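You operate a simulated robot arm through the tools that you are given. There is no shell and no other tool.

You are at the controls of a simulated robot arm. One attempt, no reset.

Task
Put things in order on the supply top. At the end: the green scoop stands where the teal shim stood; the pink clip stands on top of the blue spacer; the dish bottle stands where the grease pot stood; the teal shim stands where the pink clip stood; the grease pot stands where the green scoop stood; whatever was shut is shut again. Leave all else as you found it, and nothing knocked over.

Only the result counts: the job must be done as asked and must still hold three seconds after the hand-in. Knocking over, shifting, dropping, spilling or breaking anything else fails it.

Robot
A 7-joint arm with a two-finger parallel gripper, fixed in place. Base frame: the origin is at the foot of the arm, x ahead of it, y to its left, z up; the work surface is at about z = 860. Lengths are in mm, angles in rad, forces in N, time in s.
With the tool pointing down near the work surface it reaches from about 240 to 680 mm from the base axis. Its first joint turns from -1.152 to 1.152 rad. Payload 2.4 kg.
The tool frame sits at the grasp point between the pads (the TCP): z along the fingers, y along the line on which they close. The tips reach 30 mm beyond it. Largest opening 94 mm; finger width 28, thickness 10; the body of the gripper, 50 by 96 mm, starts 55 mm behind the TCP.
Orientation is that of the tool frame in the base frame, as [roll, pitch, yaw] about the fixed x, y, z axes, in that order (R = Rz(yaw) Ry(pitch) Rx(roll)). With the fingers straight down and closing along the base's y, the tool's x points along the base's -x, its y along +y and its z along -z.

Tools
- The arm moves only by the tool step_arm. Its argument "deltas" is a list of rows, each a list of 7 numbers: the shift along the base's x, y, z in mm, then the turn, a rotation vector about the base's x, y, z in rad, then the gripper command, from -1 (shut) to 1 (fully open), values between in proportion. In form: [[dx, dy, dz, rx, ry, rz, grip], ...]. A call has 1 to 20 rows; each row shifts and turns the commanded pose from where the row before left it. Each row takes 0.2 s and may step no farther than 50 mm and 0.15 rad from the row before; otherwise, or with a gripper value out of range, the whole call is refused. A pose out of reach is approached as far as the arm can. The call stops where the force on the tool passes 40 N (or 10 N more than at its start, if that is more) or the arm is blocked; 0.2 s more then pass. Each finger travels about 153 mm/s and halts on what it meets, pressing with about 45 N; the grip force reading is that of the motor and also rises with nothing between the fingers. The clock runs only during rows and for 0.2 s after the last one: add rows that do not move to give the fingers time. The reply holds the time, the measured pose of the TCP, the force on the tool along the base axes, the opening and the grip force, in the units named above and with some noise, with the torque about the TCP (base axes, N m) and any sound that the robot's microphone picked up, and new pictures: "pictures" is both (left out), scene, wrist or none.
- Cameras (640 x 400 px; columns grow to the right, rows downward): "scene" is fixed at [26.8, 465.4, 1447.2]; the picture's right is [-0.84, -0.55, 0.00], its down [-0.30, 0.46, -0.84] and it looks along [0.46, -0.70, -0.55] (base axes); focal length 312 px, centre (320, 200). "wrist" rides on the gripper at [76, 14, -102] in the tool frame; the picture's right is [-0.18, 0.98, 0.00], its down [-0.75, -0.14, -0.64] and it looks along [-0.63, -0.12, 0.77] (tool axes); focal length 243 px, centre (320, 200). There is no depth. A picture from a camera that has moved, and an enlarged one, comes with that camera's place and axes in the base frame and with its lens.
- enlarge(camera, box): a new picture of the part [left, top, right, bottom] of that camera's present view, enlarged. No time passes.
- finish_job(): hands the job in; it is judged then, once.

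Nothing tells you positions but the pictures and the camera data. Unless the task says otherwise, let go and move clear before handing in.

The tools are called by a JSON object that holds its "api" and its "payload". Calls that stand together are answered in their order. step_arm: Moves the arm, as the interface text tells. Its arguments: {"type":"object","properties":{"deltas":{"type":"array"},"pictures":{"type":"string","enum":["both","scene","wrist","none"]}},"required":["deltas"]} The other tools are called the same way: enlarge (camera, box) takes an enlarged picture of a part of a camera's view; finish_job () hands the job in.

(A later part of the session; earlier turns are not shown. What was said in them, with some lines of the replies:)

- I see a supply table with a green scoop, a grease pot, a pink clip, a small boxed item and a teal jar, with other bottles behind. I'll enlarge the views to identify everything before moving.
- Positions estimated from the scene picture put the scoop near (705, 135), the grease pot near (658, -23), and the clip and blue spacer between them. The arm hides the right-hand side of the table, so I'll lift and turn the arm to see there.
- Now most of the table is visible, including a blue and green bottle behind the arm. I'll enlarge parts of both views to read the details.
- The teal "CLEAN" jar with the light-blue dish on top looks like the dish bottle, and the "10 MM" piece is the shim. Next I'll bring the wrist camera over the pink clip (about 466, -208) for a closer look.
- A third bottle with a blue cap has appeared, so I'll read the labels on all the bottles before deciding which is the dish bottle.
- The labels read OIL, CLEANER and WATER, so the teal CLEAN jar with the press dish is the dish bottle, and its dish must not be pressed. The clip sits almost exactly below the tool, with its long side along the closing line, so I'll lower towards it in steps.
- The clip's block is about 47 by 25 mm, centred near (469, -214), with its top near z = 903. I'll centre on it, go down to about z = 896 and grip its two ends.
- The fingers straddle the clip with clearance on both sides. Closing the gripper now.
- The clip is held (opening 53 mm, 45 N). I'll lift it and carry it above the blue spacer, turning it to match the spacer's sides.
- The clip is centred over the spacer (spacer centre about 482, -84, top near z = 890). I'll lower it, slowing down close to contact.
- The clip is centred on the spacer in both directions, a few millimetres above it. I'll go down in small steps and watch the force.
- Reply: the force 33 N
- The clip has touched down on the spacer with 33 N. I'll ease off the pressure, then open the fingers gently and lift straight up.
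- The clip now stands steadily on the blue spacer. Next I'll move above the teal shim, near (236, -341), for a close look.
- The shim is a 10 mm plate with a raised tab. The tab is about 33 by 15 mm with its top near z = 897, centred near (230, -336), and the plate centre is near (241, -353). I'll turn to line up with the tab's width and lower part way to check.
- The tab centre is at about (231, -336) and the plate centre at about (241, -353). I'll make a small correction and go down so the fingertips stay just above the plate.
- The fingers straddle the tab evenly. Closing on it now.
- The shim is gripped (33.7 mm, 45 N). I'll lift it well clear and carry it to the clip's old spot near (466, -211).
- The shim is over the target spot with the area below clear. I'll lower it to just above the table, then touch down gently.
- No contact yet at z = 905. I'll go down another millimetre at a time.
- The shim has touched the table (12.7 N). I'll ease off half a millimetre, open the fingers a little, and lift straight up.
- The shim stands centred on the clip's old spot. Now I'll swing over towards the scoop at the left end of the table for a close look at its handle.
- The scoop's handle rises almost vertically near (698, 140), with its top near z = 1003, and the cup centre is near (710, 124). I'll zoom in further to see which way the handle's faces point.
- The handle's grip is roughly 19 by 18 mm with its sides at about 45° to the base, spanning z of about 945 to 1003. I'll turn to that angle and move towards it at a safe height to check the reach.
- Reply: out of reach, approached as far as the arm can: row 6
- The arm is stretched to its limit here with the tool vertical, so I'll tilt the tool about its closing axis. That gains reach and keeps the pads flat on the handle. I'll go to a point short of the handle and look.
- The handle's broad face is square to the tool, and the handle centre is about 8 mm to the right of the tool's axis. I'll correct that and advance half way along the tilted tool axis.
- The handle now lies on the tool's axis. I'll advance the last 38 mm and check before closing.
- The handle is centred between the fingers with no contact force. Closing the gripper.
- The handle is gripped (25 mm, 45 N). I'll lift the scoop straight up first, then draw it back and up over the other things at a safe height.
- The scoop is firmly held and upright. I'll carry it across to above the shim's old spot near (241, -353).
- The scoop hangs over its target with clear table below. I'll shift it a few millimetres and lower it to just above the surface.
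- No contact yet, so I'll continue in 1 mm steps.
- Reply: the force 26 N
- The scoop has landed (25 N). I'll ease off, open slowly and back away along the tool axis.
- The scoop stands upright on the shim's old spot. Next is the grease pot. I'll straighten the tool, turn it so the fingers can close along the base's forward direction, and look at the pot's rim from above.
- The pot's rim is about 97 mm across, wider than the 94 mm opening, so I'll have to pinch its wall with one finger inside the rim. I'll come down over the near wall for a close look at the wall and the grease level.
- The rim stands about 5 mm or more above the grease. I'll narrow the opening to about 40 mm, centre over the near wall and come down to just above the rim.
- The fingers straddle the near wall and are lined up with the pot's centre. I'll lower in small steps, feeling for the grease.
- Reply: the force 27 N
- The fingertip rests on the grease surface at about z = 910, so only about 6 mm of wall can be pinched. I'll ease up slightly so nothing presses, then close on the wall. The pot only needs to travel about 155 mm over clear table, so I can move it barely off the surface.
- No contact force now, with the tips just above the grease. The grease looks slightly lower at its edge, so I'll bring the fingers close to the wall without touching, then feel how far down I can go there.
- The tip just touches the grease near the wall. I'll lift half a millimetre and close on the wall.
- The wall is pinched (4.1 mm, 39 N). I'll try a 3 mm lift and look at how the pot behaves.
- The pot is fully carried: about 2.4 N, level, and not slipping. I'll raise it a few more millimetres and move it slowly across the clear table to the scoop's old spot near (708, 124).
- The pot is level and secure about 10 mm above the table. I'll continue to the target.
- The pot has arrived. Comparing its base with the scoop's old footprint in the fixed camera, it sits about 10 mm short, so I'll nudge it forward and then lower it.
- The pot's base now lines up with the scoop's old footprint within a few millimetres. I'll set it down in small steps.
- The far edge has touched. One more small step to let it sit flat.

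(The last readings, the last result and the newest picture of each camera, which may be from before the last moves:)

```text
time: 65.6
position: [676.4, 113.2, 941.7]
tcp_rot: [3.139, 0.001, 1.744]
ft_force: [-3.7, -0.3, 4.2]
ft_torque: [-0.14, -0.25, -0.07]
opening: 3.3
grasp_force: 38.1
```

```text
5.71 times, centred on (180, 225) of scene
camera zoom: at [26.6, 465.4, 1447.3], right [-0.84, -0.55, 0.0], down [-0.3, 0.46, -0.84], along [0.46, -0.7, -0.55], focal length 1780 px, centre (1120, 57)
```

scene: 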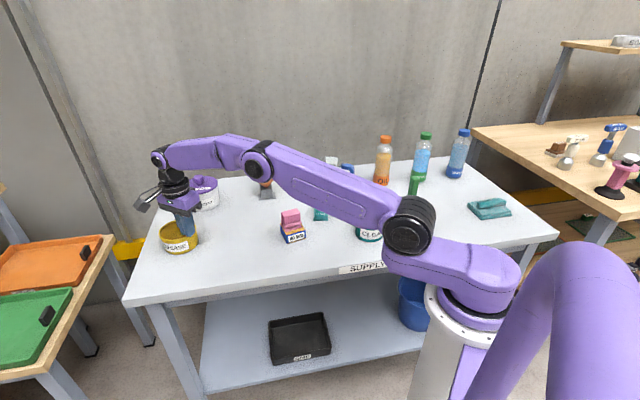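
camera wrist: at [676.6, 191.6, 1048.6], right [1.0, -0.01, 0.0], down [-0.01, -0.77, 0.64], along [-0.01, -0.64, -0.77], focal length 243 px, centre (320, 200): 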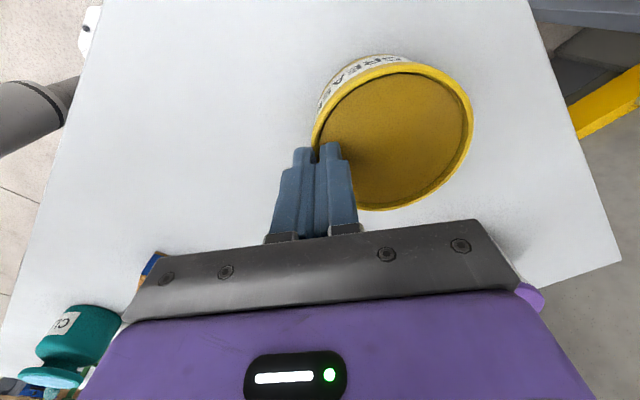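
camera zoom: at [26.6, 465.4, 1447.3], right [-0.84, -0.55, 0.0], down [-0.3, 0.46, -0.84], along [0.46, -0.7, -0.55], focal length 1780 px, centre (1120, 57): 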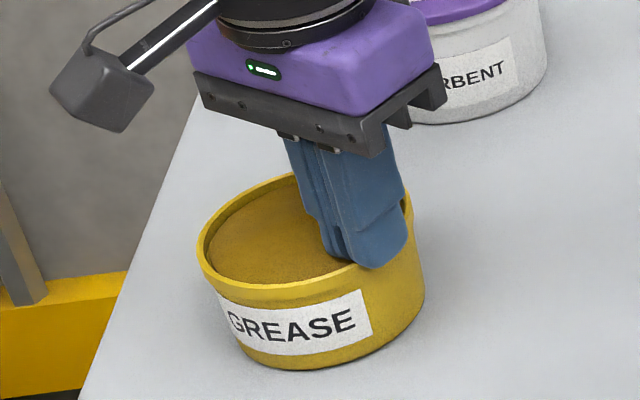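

The pot is down. I'll open just enough to free the wall, then lift straight up.

{"api": "step_arm", "payload": {"deltas": [[0, 0, 0, 0, 0, 0, -0.85], [0, 0, 0, 0, 0, 0, -0.66], [0, 0, 0, 0, 0, 0, -0.5], [0, 0, 5, 0, 0, 0, -0.5], [0, 0, 15, 0, 0, 0, -0.5], [0, 0, 30, 0, 0, 0, -0.3], [-10, 0, 35, 0, 0, 0, 0], [0, 0, 0, 0, 0, 0, 0]]}}

{"api": "enlarge", "payload": {"camera": "scene", "box": [140, 190, 220, 260]}}

{"api": "enlarge", "payload": {"camera": "wrist", "box": [250, 0, 490, 200]}}

```text
time: 67.4
position: [666.8, 114.8, 1028.6]
tcp_rot: [-3.141, 0.001, 1.742]
ft_force: [-0.1, -0.1, 0.2]
ft_torque: [-0.01, 0.01, 0.0]
opening: 47.1
grasp_force: 0.1
camera wrist: at [668.5, 191.6, 1131.7], right [1.0, -0.01, 0.0], down [-0.01, -0.77, 0.64], along [-0.01, -0.64, -0.77], focal length 243 px, centre (320, 200)
```

scene: 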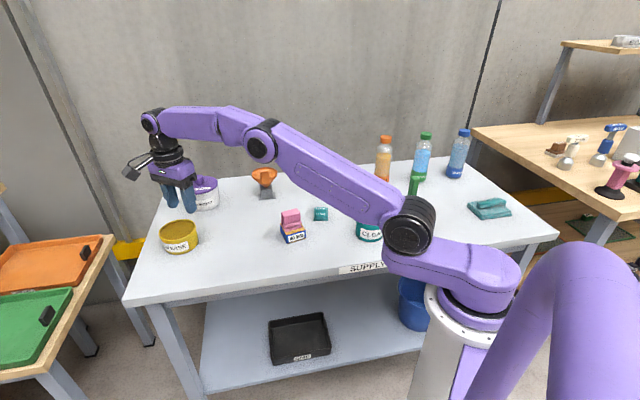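
wrist: 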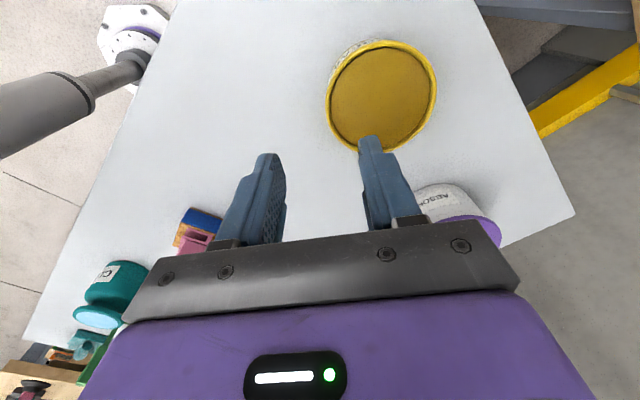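

```text
5.71 times, centred on (180, 225) of scene
camera zoom: at [26.8, 465.4, 1447.2], right [-0.84, -0.55, 0.0], down [-0.3, 0.46, -0.84], along [0.46, -0.7, -0.55], focal length 1780 px, centre (1120, 57)
```

zoom: 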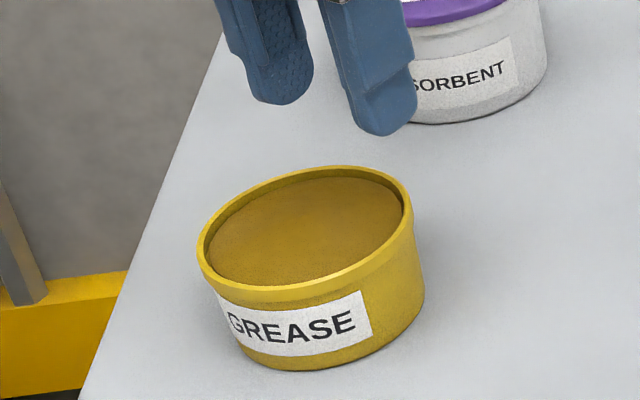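

```text
2.00 times, centred on (370, 100) of wrist
camera zoom: at [668.5, 191.6, 1131.7], right [1.0, -0.01, 0.0], down [-0.01, -0.77, 0.64], along [-0.01, -0.64, -0.77], focal length 485 px, centre (220, 400)
```

zoom: 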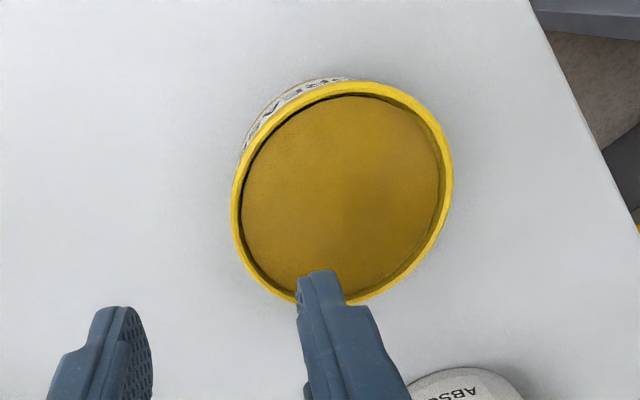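

The grease pot stands level on the scoop's old spot. Last is the dish bottle. I'll move above it at about (290, -204) with the gripper open and look closely, keeping well above its press dish.

{"api": "step_arm", "payload": {"deltas": [[-20, -10, 25, 0, 0, 0, 0], [-30, -25, 25, 0, 0, 0.13, 0.5], [-34, -29, 25, 0, 0, 0.13, 1], [-34, -29, 20, 0, 0, 0.13, 1], [-34, -29, 10, 0, 0, 0.13, 1], [-34, -29, 0, 0, 0, 0.13, 1], [-34, -29, 0, 0, 0, 0.13, 1], [-34, -29, 0, 0, 0, 0, 1], [-34, -29, 0, 0, 0, 0, 1], [-34, -29, 0, 0, 0, 0, 1], [-34, -29, 0, 0, 0, 0, 1], [-20, -23, 0, 0, 0, 0, 1], [0, 0, 0, 0, 0, 0, 1]]}}

{"api": "enlarge", "payload": {"camera": "wrist", "box": [200, 0, 440, 200]}}

{"api": "enlarge", "payload": {"camera": "scene", "box": [330, 170, 430, 250]}}

```text
refused: row 3 steps farther than a row can; nothing moved
```

```text
2.00 times, centred on (320, 100) of wrist
camera zoom: at [668.5, 191.6, 1131.7], right [1.0, -0.01, 0.0], down [-0.01, -0.77, 0.64], along [-0.01, -0.64, -0.77], focal length 485 px, centre (320, 400)
```

zoom: 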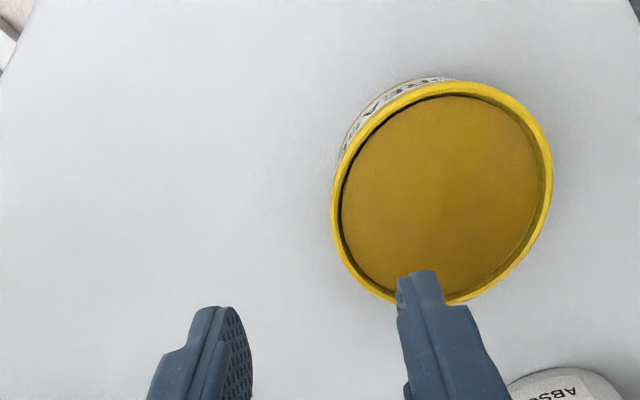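

```text
5.00 times, centred on (380, 210) of scene
camera zoom: at [26.8, 465.4, 1447.2], right [-0.84, -0.55, 0.0], down [-0.3, 0.46, -0.84], along [0.46, -0.7, -0.55], focal length 1557 px, centre (20, 150)
```

zoom: 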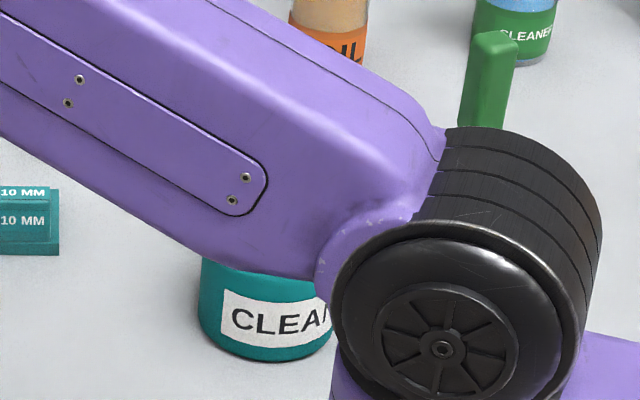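

One row was slightly too long, so nothing moved. I'll repeat the move to the dish bottle with shorter steps.

{"api": "step_arm", "payload": {"deltas": [[-20, -10, 25, 0, 0, 0, 0], [-28, -24, 20, 0, 0, 0.13, 0.5], [-34, -29, 15, 0, 0, 0.13, 1], [-34, -29, 15, 0, 0, 0.13, 1], [-34, -29, 10, 0, 0, 0.13, 1], [-34, -29, 5, 0, 0, 0.13, 1], [-34, -29, 0, 0, 0, 0.13, 1], [-34, -29, 0, 0, 0, 0, 1], [-34, -29, 0, 0, 0, 0, 1], [-34, -29, 0, 0, 0, 0, 1], [-34, -29, 0, 0, 0, 0, 1], [-22, -24, 0, 0, 0, 0, 1], [0, 0, 0, 0, 0, 0, 1]]}}

{"api": "enlarge", "payload": {"camera": "wrist", "box": [200, 0, 440, 200]}}

{"api": "enlarge", "payload": {"camera": "scene", "box": [330, 170, 430, 250]}}

```text
time: 70.2
position: [292.4, -206.6, 1116.1]
tcp_rot: [3.141, 0.0, 2.525]
ft_force: [0.4, -0.4, 0.7]
ft_torque: [-0.04, -0.02, -0.01]
opening: 93.9
grasp_force: 0.1
camera wrist: at [238.9, -150.4, 1220.0], right [0.72, 0.69, 0.0], down [0.53, -0.55, 0.64], along [0.45, -0.46, -0.77], focal length 243 px, centre (320, 200)
```

scene: 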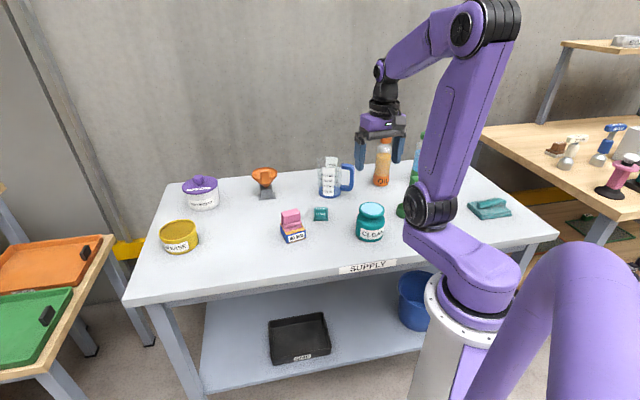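
wrist: 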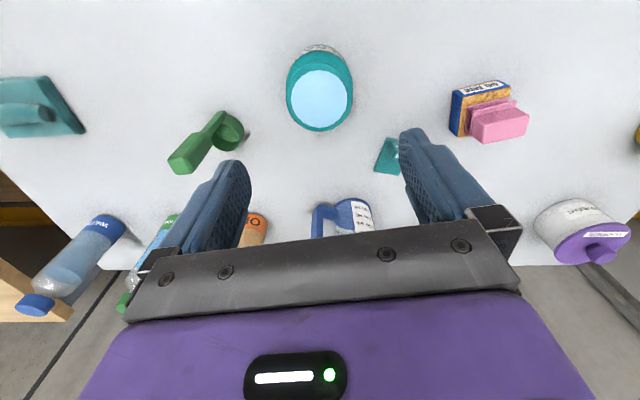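

```text
2.00 times, centred on (320, 100) of wrist
camera zoom: at [238.9, -150.4, 1220.0], right [0.72, 0.69, 0.0], down [0.53, -0.55, 0.64], along [0.45, -0.46, -0.77], focal length 485 px, centre (320, 400)
```

zoom: 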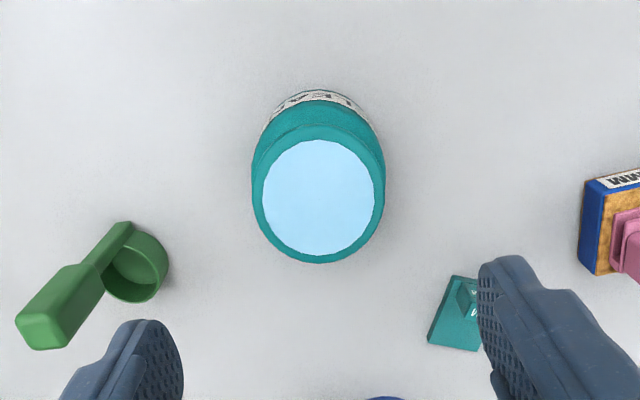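

```text
5.00 times, centred on (380, 210) of scene
camera zoom: at [26.8, 465.4, 1447.2], right [-0.84, -0.55, 0.0], down [-0.3, 0.46, -0.84], along [0.46, -0.7, -0.55], focal length 1557 px, centre (20, 150)
```

zoom: 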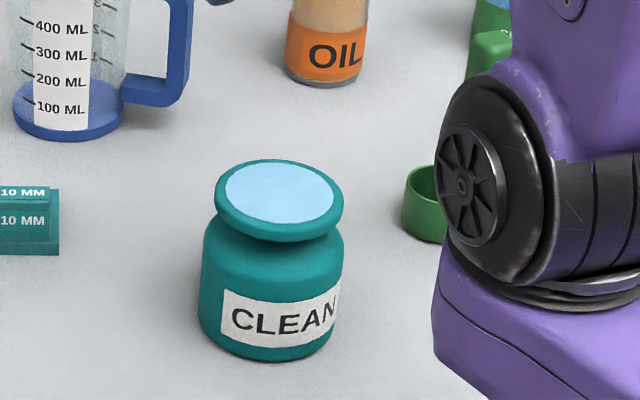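

The dish bottle's dish is about 72 mm across with its top near z = 946. The body is about 83 mm across, and the bottle is centred near (298, -211). I can straddle the body with the 94 mm opening without touching the dish, so I'll centre and come part way down to check.

{"api": "step_arm", "payload": {"deltas": [[5.4, -4, -20, 0, 0, 0, 1], [0, 0, -45, 0, 0, 0, 1], [0, 0, -45, 0, 0, 0, 1], [0, 0, 0, 0, 0, 0, 1]]}}

{"api": "enlarge", "payload": {"camera": "wrist", "box": [180, 40, 460, 240]}}

{"api": "enlarge", "payload": {"camera": "scene", "box": [330, 150, 430, 250]}}

```text
time: 71.2
position: [295.3, -211.1, 1006.3]
tcp_rot: [3.141, 0.001, 2.525]
ft_force: [-0.2, 0.0, 0.0]
ft_torque: [0.01, 0.03, -0.02]
opening: 93.6
grasp_force: 0.0
camera wrist: at [243.2, -155.0, 1109.2], right [0.72, 0.69, 0.0], down [0.53, -0.55, 0.64], along [0.45, -0.46, -0.77], focal length 243 px, centre (320, 200)
```

scene: 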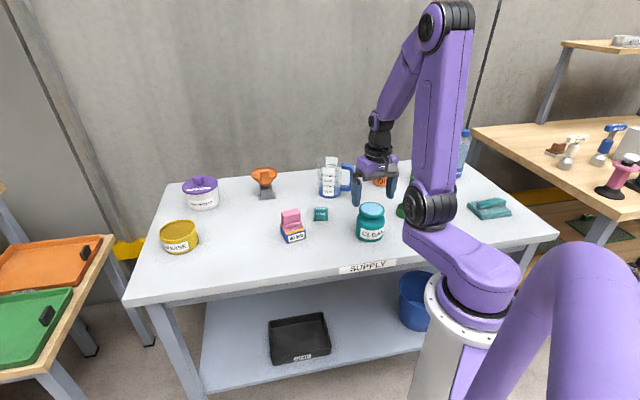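
wrist: 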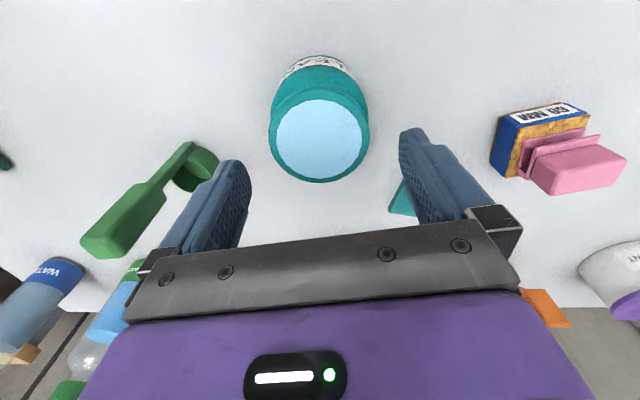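

```text
2.00 times, centred on (320, 140) of wrist
camera zoom: at [243.2, -155.0, 1109.2], right [0.72, 0.69, 0.0], down [0.53, -0.55, 0.64], along [0.45, -0.46, -0.77], focal length 485 px, centre (320, 320)
```

zoom: 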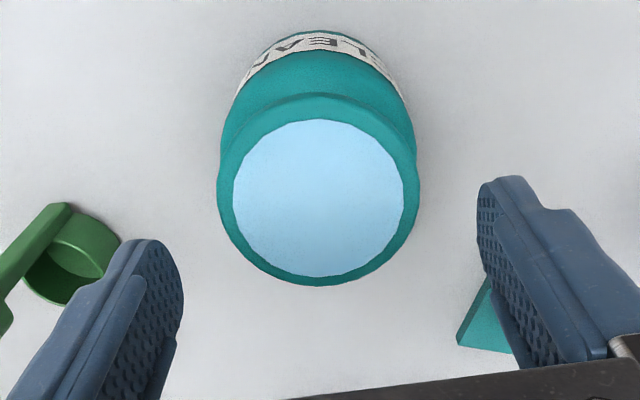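

```text
4.00 times, centred on (380, 200) of scene
camera zoom: at [26.8, 465.4, 1447.2], right [-0.84, -0.55, 0.0], down [-0.3, 0.46, -0.84], along [0.46, -0.7, -0.55], focal length 1246 px, centre (80, 200)
```

zoom: 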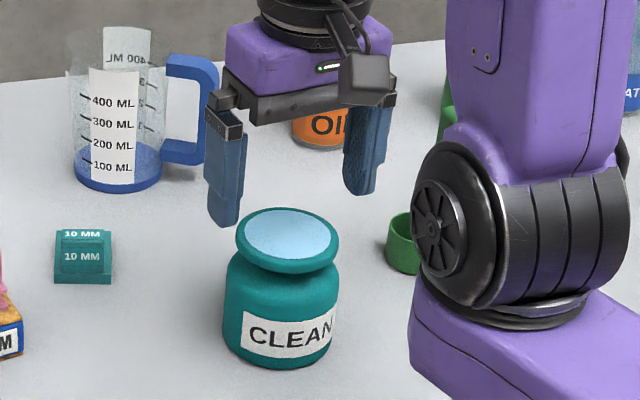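

The dish is centred between the fingers. I'll descend to z of about 908, which keeps the palm clear of the dish by more than a centimetre.

{"api": "step_arm", "payload": {"deltas": [[0, 0, -35, 0, 0, 0, 1], [0, 0, -35, 0, 0, 0, 1], [0, 0, -18, 0, 0, 0, 1], [0, 0, 0, 0, 0, 0, 1]]}}

{"api": "enlarge", "payload": {"camera": "wrist", "box": [180, 60, 460, 260]}}

{"api": "enlarge", "payload": {"camera": "scene", "box": [330, 170, 430, 250]}}

```text
time: 72.2
position: [296.0, -208.6, 917.2]
tcp_rot: [3.141, 0.003, 2.522]
ft_force: [0.6, -0.2, -0.3]
ft_torque: [-0.03, -0.03, -0.01]
opening: 93.9
grasp_force: 0.0
camera wrist: at [243.1, -153.7, 1020.2], right [0.72, 0.69, 0.0], down [0.53, -0.55, 0.64], along [0.45, -0.46, -0.77], focal length 243 px, centre (320, 200)
```

scene: 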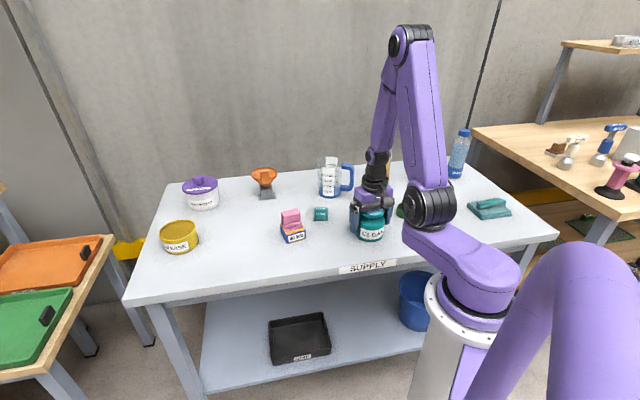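
wrist: 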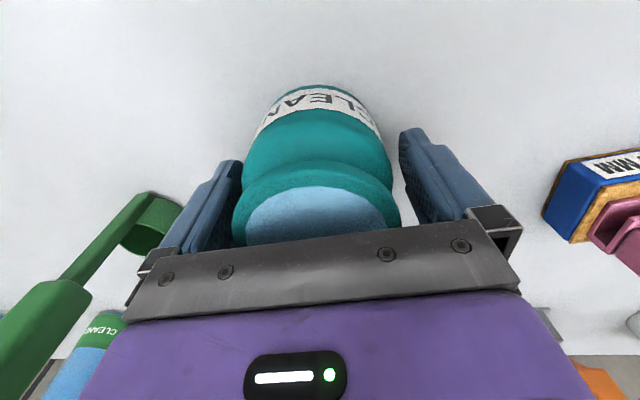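

```text
2.00 times, centred on (320, 160) of wrist
camera zoom: at [243.1, -153.7, 1020.2], right [0.72, 0.69, 0.0], down [0.53, -0.55, 0.64], along [0.45, -0.46, -0.77], focal length 485 px, centre (320, 280)
```

zoom: 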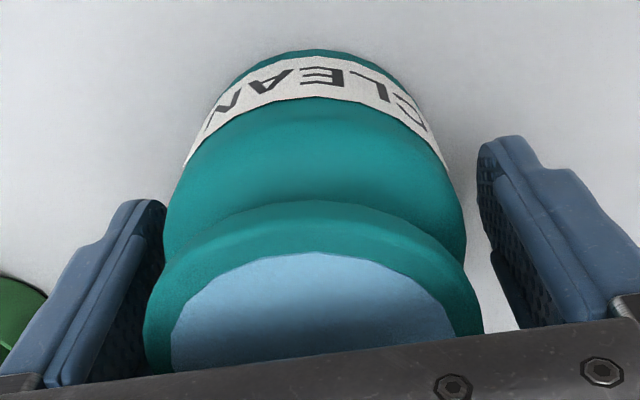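

```text
5.00 times, centred on (380, 210) of scene
camera zoom: at [26.8, 465.4, 1447.2], right [-0.84, -0.55, 0.0], down [-0.3, 0.46, -0.84], along [0.46, -0.7, -0.55], focal length 1557 px, centre (20, 150)
```

zoom: 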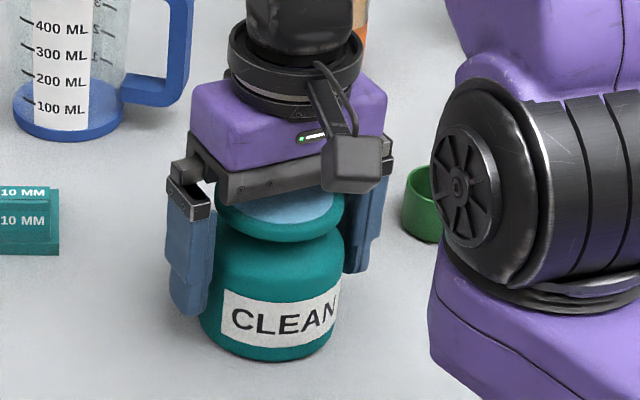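

The fingers straddle the body with a few millimetres on each side, and the palm is well clear of the dish. I'll go 7 mm lower, centre slightly, and close gently.

{"api": "step_arm", "payload": {"deltas": [[-0.9, -1.2, -7, 0, 0, 0, 1], [0, 0, 0, 0, 0, 0, 0.9], [0, 0, 0, 0, 0, 0, 0.7], [0, 0, 0, 0, 0, 0, 0.5], [0, 0, 0, 0, 0, 0, -1], [0, 0, 0, 0, 0, 0, -1]]}}

{"api": "enlarge", "payload": {"camera": "wrist", "box": [180, 60, 460, 260]}}

{"api": "enlarge", "payload": {"camera": "scene", "box": [330, 170, 430, 250]}}

```text
time: 73.6
position: [295.3, -211.7, 908.7]
tcp_rot: [3.14, 0.0, 2.525]
ft_force: [0.4, -0.1, 0.4]
ft_torque: [-0.03, -0.05, 0.01]
opening: 80.6
grasp_force: 45.4
camera wrist: at [242.4, -155.6, 1013.5], right [0.72, 0.69, 0.0], down [0.53, -0.55, 0.64], along [0.45, -0.46, -0.77], focal length 243 px, centre (320, 200)
```

scene: 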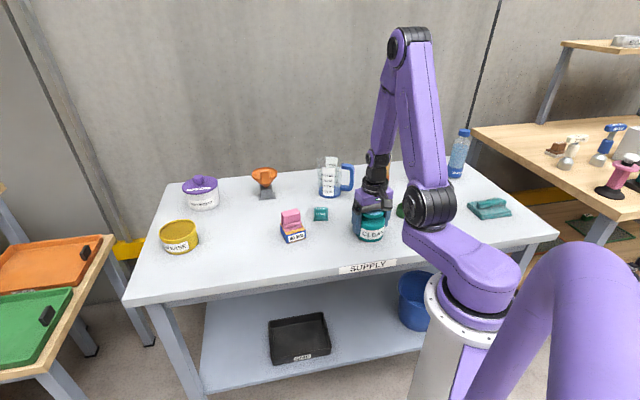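
wrist: 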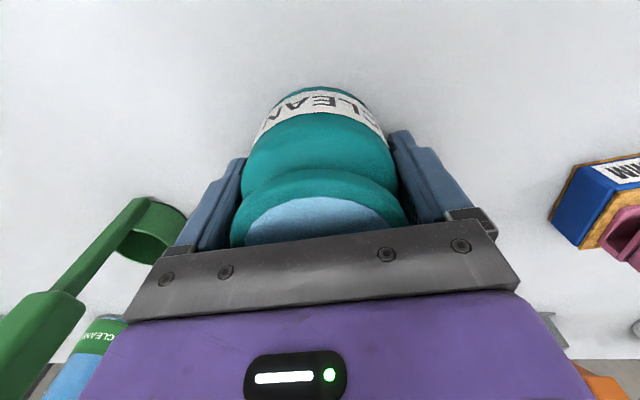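

```text
2.00 times, centred on (320, 160) of wrist
camera zoom: at [242.4, -155.6, 1013.5], right [0.72, 0.69, 0.0], down [0.53, -0.55, 0.64], along [0.45, -0.46, -0.77], focal length 485 px, centre (320, 280)
```

zoom: 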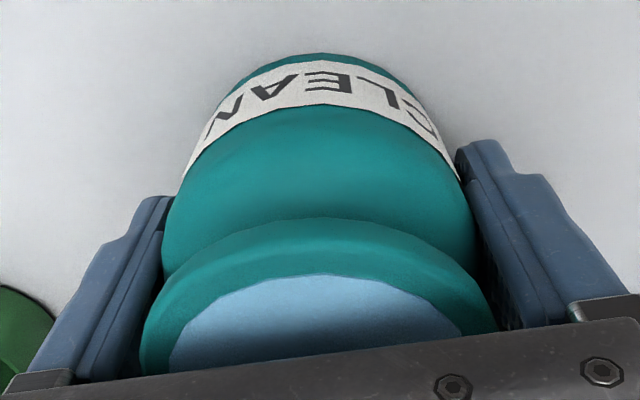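

```text
5.00 times, centred on (380, 210) of scene
camera zoom: at [26.8, 465.4, 1447.3], right [-0.84, -0.55, 0.0], down [-0.3, 0.46, -0.84], along [0.46, -0.7, -0.55], focal length 1557 px, centre (20, 150)
```

zoom: 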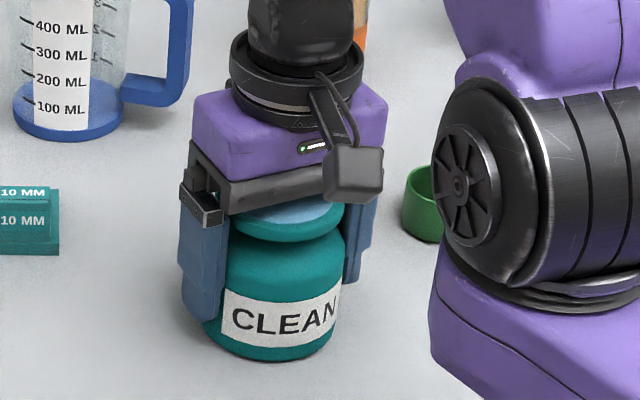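

The bottle is gripped by its body (80.6 mm, 45 N). I'll lift it smoothly, well above the clip, before carrying it across.

{"api": "step_arm", "payload": {"deltas": [[0, 0, 4, 0, 0, 0, -1], [0, 0, 10, 0, 0, 0, -1], [0, 0, 20, 0, 0, 0, -1], [0, 0, 25, 0, 0, 0, -1], [0, 0, 25, 0, 0, 0, -1], [0, 0, 25, 0, 0, 0, -1], [0, 0, 16, 0, 0, 0, -1], [0, 0, 0, 0, 0, 0, -1]]}}

{"api": "enlarge", "payload": {"camera": "scene", "box": [330, 130, 450, 230]}}

```text
time: 75.4
position: [296.1, -210.9, 1036.5]
tcp_rot: [3.141, -0.001, 2.524]
ft_force: [0.2, 0.5, -4.3]
ft_torque: [-0.02, 0.07, 0.02]
opening: 80.8
grasp_force: 45.4
camera wrist: at [242.5, -155.2, 1140.4], right [0.72, 0.69, 0.0], down [0.53, -0.55, 0.64], along [0.45, -0.46, -0.77], focal length 243 px, centre (320, 200)
```

scene: 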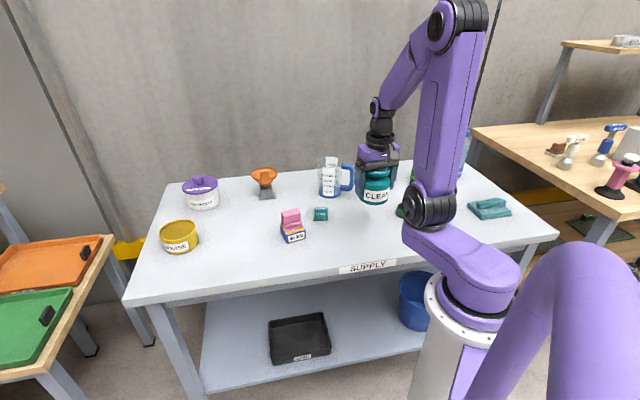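
wrist: 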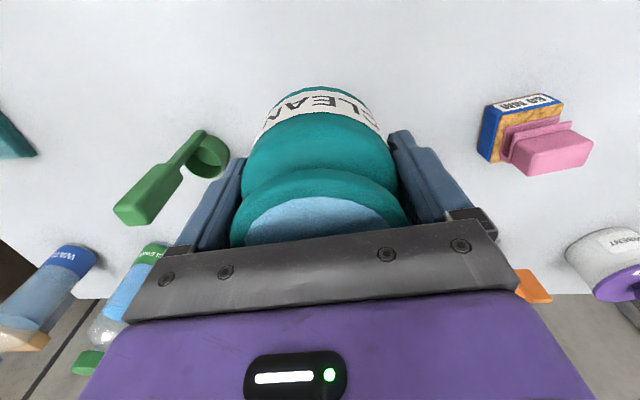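

```text
4.00 times, centred on (390, 180) of scene
camera zoom: at [26.8, 465.4, 1447.3], right [-0.84, -0.55, 0.0], down [-0.3, 0.46, -0.84], along [0.46, -0.7, -0.55], focal length 1246 px, centre (40, 280)
```

zoom: 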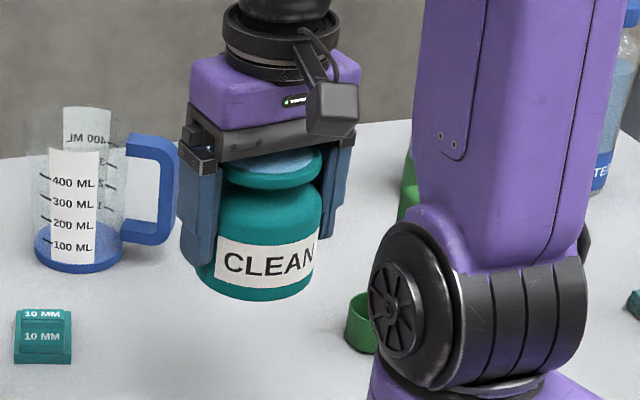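

The bottle hangs upright (4.3 N) with its base near z = 988, above everything on the route. Carrying it to the grease pot's old spot near (651, -25).

{"api": "step_arm", "payload": {"deltas": [[13, 7, 0, 0, 0, 0, -1], [25.5, 13.4, 0, 0, 0, 0, -1], [25.5, 13.4, 0, 0, 0, 0, -1], [25.5, 13.4, 0, 0, 0, 0, -1], [25.5, 13.4, 0, 0, 0, 0, -1], [25.5, 13.4, 0, 0, 0, 0, -1], [25.5, 13.4, 0, 0, 0, 0, -1], [25.5, 13.4, 0, 0, 0, 0, -1], [25.5, 13.4, 0, 0, 0, 0, -1], [25.5, 13.4, 0, 0, 0, 0, -1], [25.5, 13.4, 0, 0, 0, 0, -1], [25.5, 13.4, 0, 0, 0, 0, -1], [25.5, 13.4, 0, 0, 0, 0, -1], [25.5, 13.4, 0, 0, 0, 0, -1], [8.4, 4.7, 0, 0, 0, 0, -1], [0, 0, 0, 0, 0, 0, -1]]}}

{"api": "enlarge", "payload": {"camera": "scene", "box": [150, 140, 310, 260]}}

```text
time: 78.8
position: [648.2, -25.0, 1036.5]
tcp_rot: [3.14, 0.001, 2.524]
ft_force: [0.0, 0.6, -3.6]
ft_torque: [0.0, 0.03, 0.0]
opening: 80.8
grasp_force: 45.1
camera wrist: at [595.8, 30.7, 1140.0], right [0.72, 0.69, 0.0], down [0.53, -0.55, 0.64], along [0.45, -0.46, -0.77], focal length 243 px, centre (320, 200)
```

scene: 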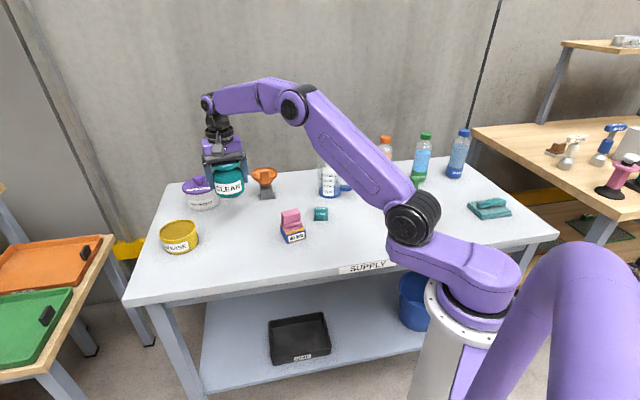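
wrist: 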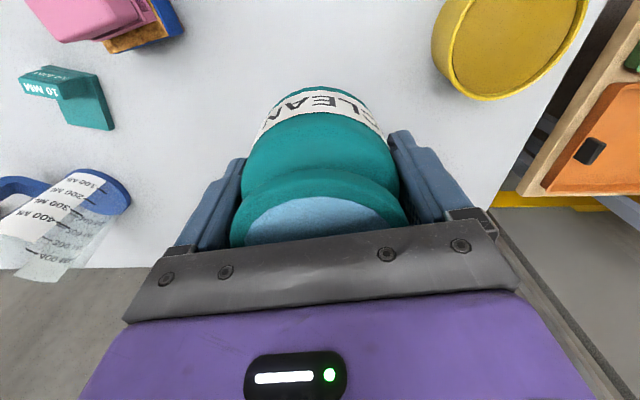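

```text
3.33 times, centred on (230, 200) of scene
camera zoom: at [26.8, 465.4, 1447.2], right [-0.84, -0.55, 0.0], down [-0.3, 0.46, -0.84], along [0.46, -0.7, -0.55], focal length 1038 px, centre (620, 200)
```

zoom: 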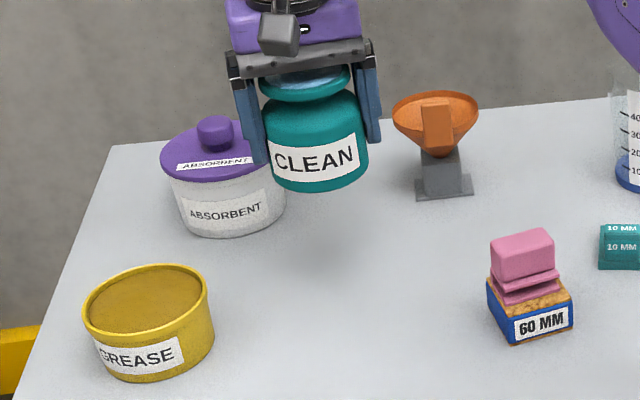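

The bottle is above its target, clear of the pot and the absorbent jar. I'll lower it to a few millimetres above the table.

{"api": "step_arm", "payload": {"deltas": [[0, 0, -15, 0, 0, 0, -1], [0, 0, -30, 0, 0, 0, -1], [0, 0, -30, 0, 0, 0, -1], [0, 0, -25, 0, 0, 0, -1], [0, 0, -15, 0, 0, 0, -1], [0, 0, -5, 0, 0, 0, -1], [0, 0, 0, 0, 0, 0, -1]]}}

{"api": "enlarge", "payload": {"camera": "scene", "box": [200, 180, 270, 240]}}

```text
time: 80.4
position: [648.1, -25.2, 916.7]
tcp_rot: [-3.14, -0.002, 2.525]
ft_force: [-0.5, 0.0, -4.8]
ft_torque: [-0.02, 0.04, 0.0]
opening: 80.7
grasp_force: 44.8
camera wrist: at [595.4, 30.8, 1020.5], right [0.72, 0.69, 0.0], down [0.53, -0.55, 0.64], along [0.45, -0.46, -0.77], focal length 243 px, centre (320, 200)
```

scene: 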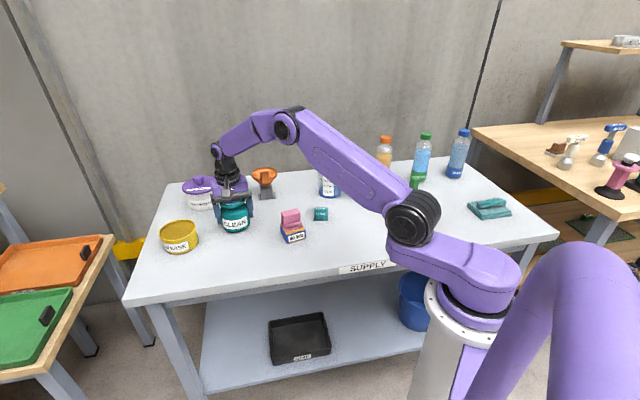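
wrist: 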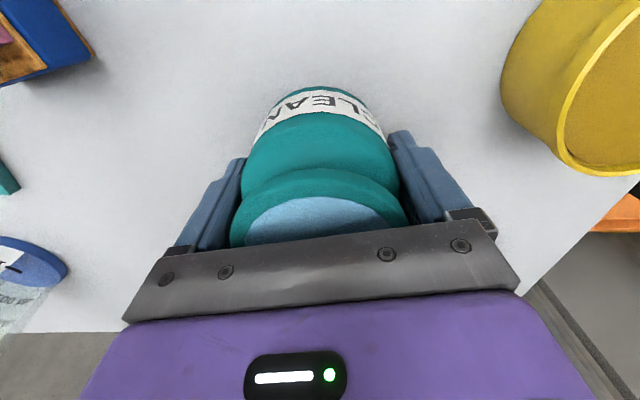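

```text
6.67 times, centred on (235, 210) of scene
camera zoom: at [26.8, 465.4, 1447.2], right [-0.84, -0.55, 0.0], down [-0.3, 0.46, -0.84], along [0.46, -0.7, -0.55], focal length 2076 px, centre (887, 133)
```

zoom: 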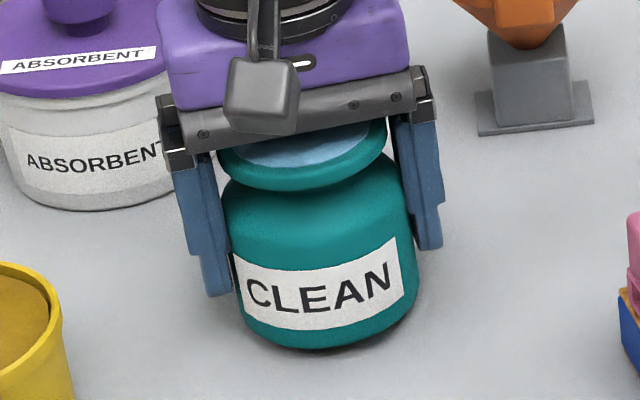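

The bottle's base lines up with the pot's old footprint to within a few millimetres. I'll make a 2 mm correction and touch down gently.

{"api": "step_arm", "payload": {"deltas": [[-0.5, -2, -2, 0, 0, 0, -1], [0, 0, -3, 0, 0, 0, -1], [0, 0, 0, 0, 0, 0, -1]], "pictures": "none"}}

{"api": "step_arm", "payload": {"deltas": [[0, 0, -1, 0, 0, 0, -1], [0, 0, 0, 0, 0, 0, -1]], "pictures": "none"}}

{"api": "step_arm", "payload": {"deltas": [[0, 0, -1, 0, 0, 0, -1], [0, 0, 0, 0, 0, 0, -1]], "pictures": "none"}}

```text
time: 81.2
position: [648.1, -27.9, 912.7]
tcp_rot: [-3.141, 0.001, 2.524]
ft_force: [0.7, 0.1, -2.9]
ft_torque: [0.0, 0.0, 0.01]
opening: 80.4
grasp_force: 44.9
```

```text
time: 81.8
position: [646.9, -26.1, 911.6]
tcp_rot: [-3.141, 0.001, 2.523]
ft_force: [-0.5, -0.7, -3.2]
ft_torque: [-0.04, 0.02, -0.03]
opening: 80.7
grasp_force: 45.3
```

```text
time: 82.4
position: [647.5, -27.1, 911.8]
tcp_rot: [-3.14, 0.001, 2.524]
ft_force: [0.3, -1.0, -2.8]
ft_torque: [0.0, -0.03, 0.05]
opening: 80.5
grasp_force: 44.3
```

{"api": "step_arm", "payload": {"deltas": [[0, 0, -0.8, 0, 0, 0, -1], [0, 0, 0, 0, 0, 0, -1]], "pictures": "none"}}

{"api": "step_arm", "payload": {"deltas": [[0, 0, -0.6, 0, 0, 0, -1], [0, 0, 0, 0, 0, 0, -1]], "pictures": "none"}}

```text
time: 83.0
position: [647.5, -27.2, 909.2]
tcp_rot: [3.141, 0.0, 2.524]
ft_force: [-0.1, 0.1, -0.5]
ft_torque: [-0.04, 0.06, 0.0]
opening: 80.4
grasp_force: 44.6
```

```text
time: 83.6
position: [649.4, -27.1, 910.3]
tcp_rot: [3.139, 0.003, 2.524]
ft_force: [-0.8, -0.7, 5.9]
ft_torque: [-0.06, 0.38, -0.02]
opening: 80.5
grasp_force: 44.7
```

The bottle has touched down (about 6 N). I'll open gradually and lift straight up.

{"api": "step_arm", "payload": {"deltas": [[0, 0, 0, 0, 0, 0, 0.75], [0, 0, 0, 0, 0, 0, 0.85], [0, 0, 0, 0, 0, 0, 1], [0, 0, 0, 0, 0, 0, 1], [0, 0, 5, 0, 0, 0, 1], [0, 0, 15, 0, 0, 0, 1], [0, 0, 30, 0, 0, 0, 1], [0, 0, 35, 0, 0, 0, 1], [0, 0, 35, 0, 0, 0, 1], [0, 0, 0, 0, 0, 0, 1]]}}

{"api": "enlarge", "payload": {"camera": "scene", "box": [200, 180, 270, 240]}}

{"api": "enlarge", "payload": {"camera": "wrist", "box": [180, 0, 460, 200]}}

```text
time: 85.8
position: [649.0, -28.1, 1030.5]
tcp_rot: [3.14, -0.001, 2.524]
ft_force: [-0.7, 0.0, 0.2]
ft_torque: [0.01, 0.0, -0.03]
opening: 94.0
grasp_force: 0.0
camera wrist: at [594.4, 27.2, 1134.5], right [0.72, 0.69, 0.0], down [0.53, -0.55, 0.64], along [0.45, -0.46, -0.77], focal length 243 px, centre (320, 200)
```

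scene: 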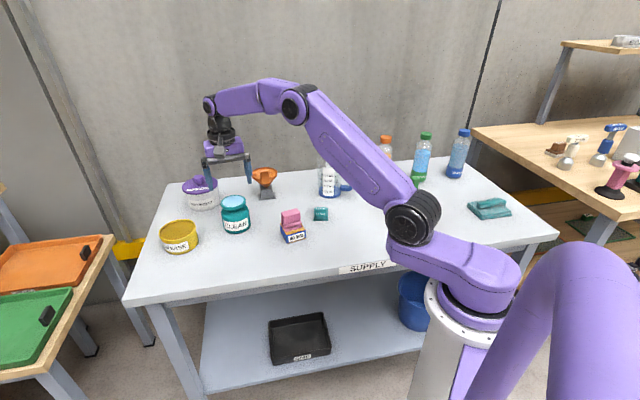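
wrist: 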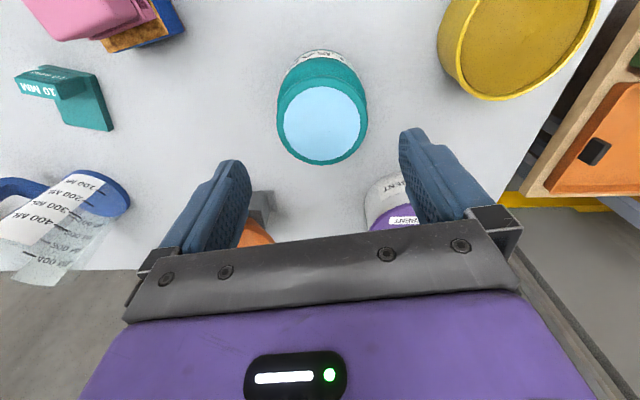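

```text
6.67 times, centred on (235, 210) of scene
camera zoom: at [26.8, 465.4, 1447.2], right [-0.84, -0.55, 0.0], down [-0.3, 0.46, -0.84], along [0.46, -0.7, -0.55], focal length 2076 px, centre (887, 133)
```

zoom: 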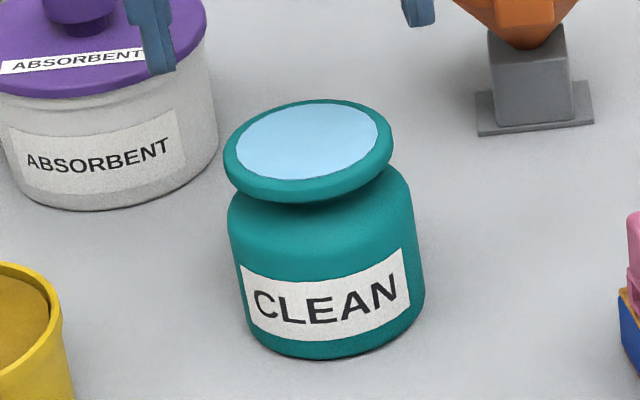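

```text
2.00 times, centred on (320, 100) of wrist
camera zoom: at [594.4, 27.2, 1134.5], right [0.72, 0.69, 0.0], down [0.53, -0.55, 0.64], along [0.45, -0.46, -0.77], focal length 485 px, centre (320, 400)
```

zoom: 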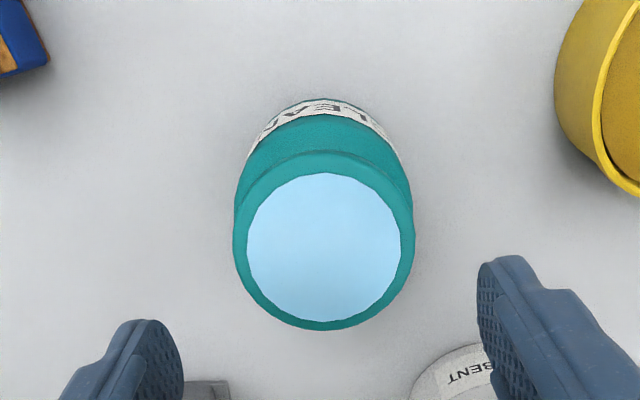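

The dish bottle stands upright on the pot's old spot. I'll move the arm back and clear, then check the whole table.

{"api": "step_arm", "payload": {"deltas": [[0, 0, 40, 0, 0, 0, 1], [-15, 5, 35, 0, 0, 0, 1], [-35, 9, 10, 0, 0, 0.12, 1], [-37, 9, 5, 0, 0, 0.12, 1], [-37, 9, 5, 0, 0, 0.12, 1], [-37, 9, 5, 0, 0, 0.12, 1], [-37, 9, 5, 0, 0, 0.12, 1], [-37, 9, 5, 0, 0, 0, 1], [-36, 9, 0, 0, 0, 0, 1], [0, 0, 0, 0, 0, 0, 1]]}}

{"api": "enlarge", "payload": {"camera": "scene", "box": [140, 130, 340, 260]}}

{"api": "enlarge", "payload": {"camera": "scene", "box": [300, 120, 540, 270]}}

```text
time: 88.0
position: [376.8, 40.0, 1137.0]
tcp_rot: [-3.141, -0.001, 3.125]
ft_force: [0.1, -0.7, 0.2]
ft_torque: [-0.03, -0.03, 0.0]
opening: 93.9
grasp_force: 0.0
camera wrist: at [300.3, 55.8, 1240.7], right [0.2, 0.98, 0.0], down [0.75, -0.15, 0.64], along [0.63, -0.13, -0.77], focal length 243 px, centre (320, 200)
```

scene: 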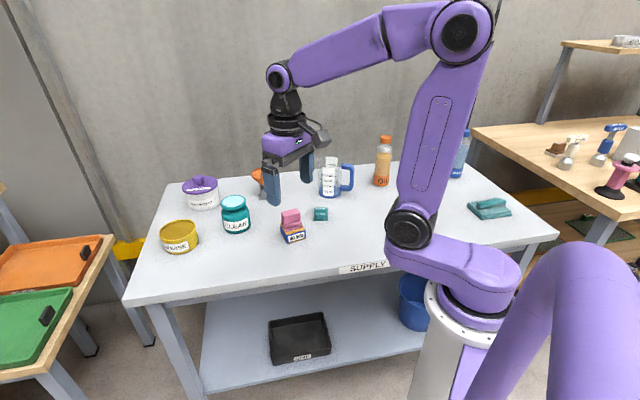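
wrist: 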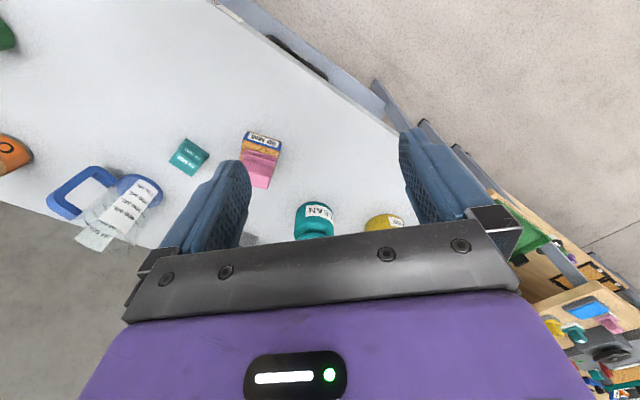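

```text
3.08 times, centred on (240, 195) of scene
camera zoom: at [26.7, 465.4, 1447.2], right [-0.84, -0.55, 0.0], down [-0.3, 0.46, -0.84], along [0.46, -0.7, -0.55], focal length 958 px, centre (566, 215)
```

zoom: 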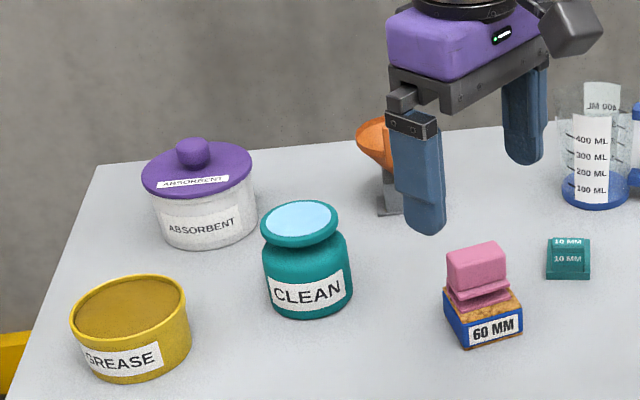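

```text
2.67 times, centred on (420, 195) of scene
camera zoom: at [26.7, 465.4, 1447.2], right [-0.84, -0.55, 0.0], down [-0.3, 0.46, -0.84], along [0.46, -0.7, -0.55], focal length 831 px, centre (53, 213)
```

zoom: 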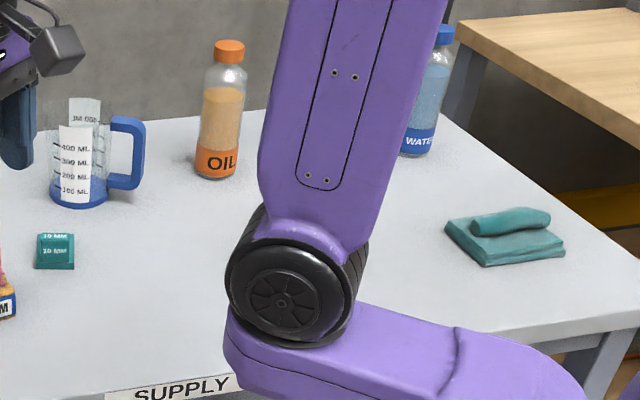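

Everything on the left side looks right: the clip on the spacer, the shim, the bottle and the pot. I'll swing the wrist camera over once more to confirm that the scoop still stands properly.

{"api": "step_arm", "payload": {"deltas": [[-25, -38, 15, 0, 0, -0.12, 1], [-25, -38, 15, 0, 0, -0.12, 1], [-25, -38, 15, 0, 0, -0.12, 1], [-25, -38, 10, 0, 0, -0.12, 1], [-25, -38, 5, 0, 0, -0.12, 1], [-10, -38, 0, 0, 0, -0.12, 1], [0, 0, 0, 0, 0, 0, 1]]}}

{"api": "enlarge", "payload": {"camera": "wrist", "box": [160, 0, 480, 220]}}

{"api": "enlarge", "payload": {"camera": "scene", "box": [300, 120, 540, 270]}}

```text
time: 89.6
position: [240.8, -186.8, 1196.7]
tcp_rot: [3.141, -0.001, 2.403]
ft_force: [-0.6, -0.4, -0.1]
ft_torque: [0.02, -0.02, 0.0]
opening: 93.8
grasp_force: 0.1
camera wrist: at [195.0, -125.2, 1299.6], right [0.8, 0.6, 0.0], down [0.46, -0.61, 0.64], along [0.39, -0.51, -0.77], focal length 243 px, centre (320, 200)
```

scene: 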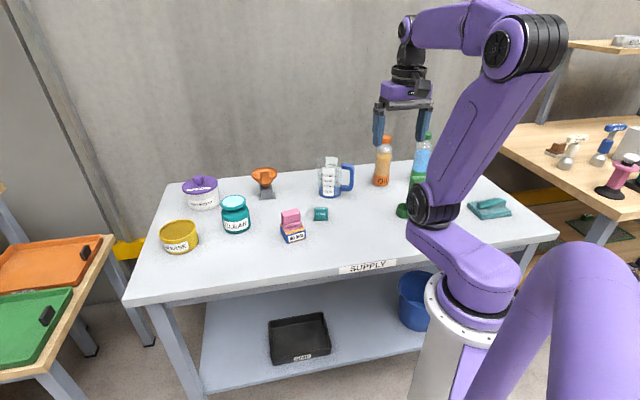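
wrist: 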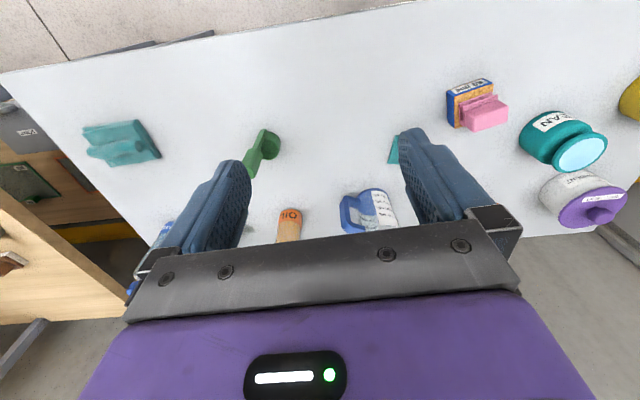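

```text
1.82 times, centred on (320, 110) of wrist
camera zoom: at [195.0, -125.2, 1299.6], right [0.8, 0.6, 0.0], down [0.46, -0.61, 0.64], along [0.39, -0.51, -0.77], focal length 441 px, centre (320, 364)
```

zoom: 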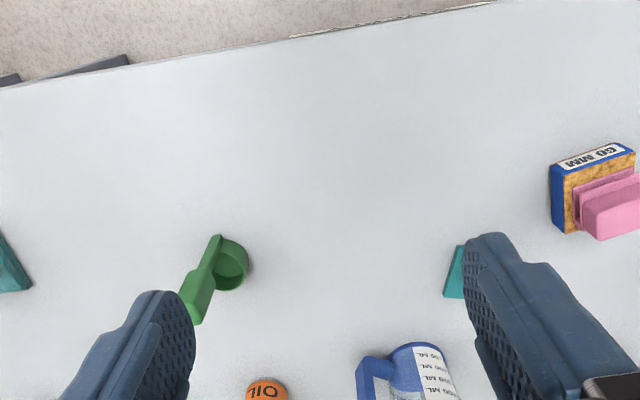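

```text
2.67 times, centred on (420, 195) of scene
camera zoom: at [26.8, 465.4, 1447.2], right [-0.84, -0.55, 0.0], down [-0.3, 0.46, -0.84], along [0.46, -0.7, -0.55], focal length 831 px, centre (53, 213)
```

zoom: 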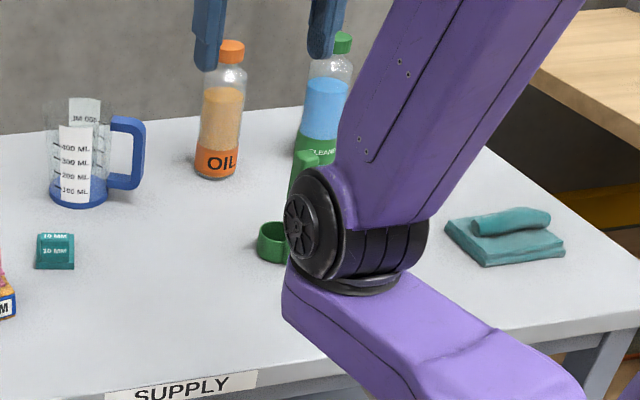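

The scoop stands upright on the shim's old spot, and the other items look untouched. The arm is clear and nothing was opened, so I'm handing the job in.

{"api": "finish_job", "payload": {}}

```text
The job is handed in.
```

The supply top is rearranged as you asked, and I've handed the job in. A last look with both cameras showed everything upright.

| Item | Where it is now |
|---|---|
| Pink clip | On top of the blue spacer, roughly centred |
| Teal shim | Where the pink clip stood |
| Green scoop | Where the teal shim stood, handle up |
| Grease pot | Where the green scoop stood, level |
| Dish bottle | Where the grease pot stood |

- **Accuracy:** positions come from the camera pictures. I estimate each moved item is within about 5–10 mm of its spot.
- **Dish bottle:** none of the bottles is labelled "dish". I took it to be the teal CLEAN jar with the press dish on top, since the other three read OIL, CLEANER and WATER.
- **Grease pot:** it was too wide for the gripper, so I carried it by pinching the rim with one finger inside. A fingertip briefly pressed on the grease (about 27 N) while I felt for its level.
- **Things that were shut:** I opened nothing and didn't press the bottle's dish.
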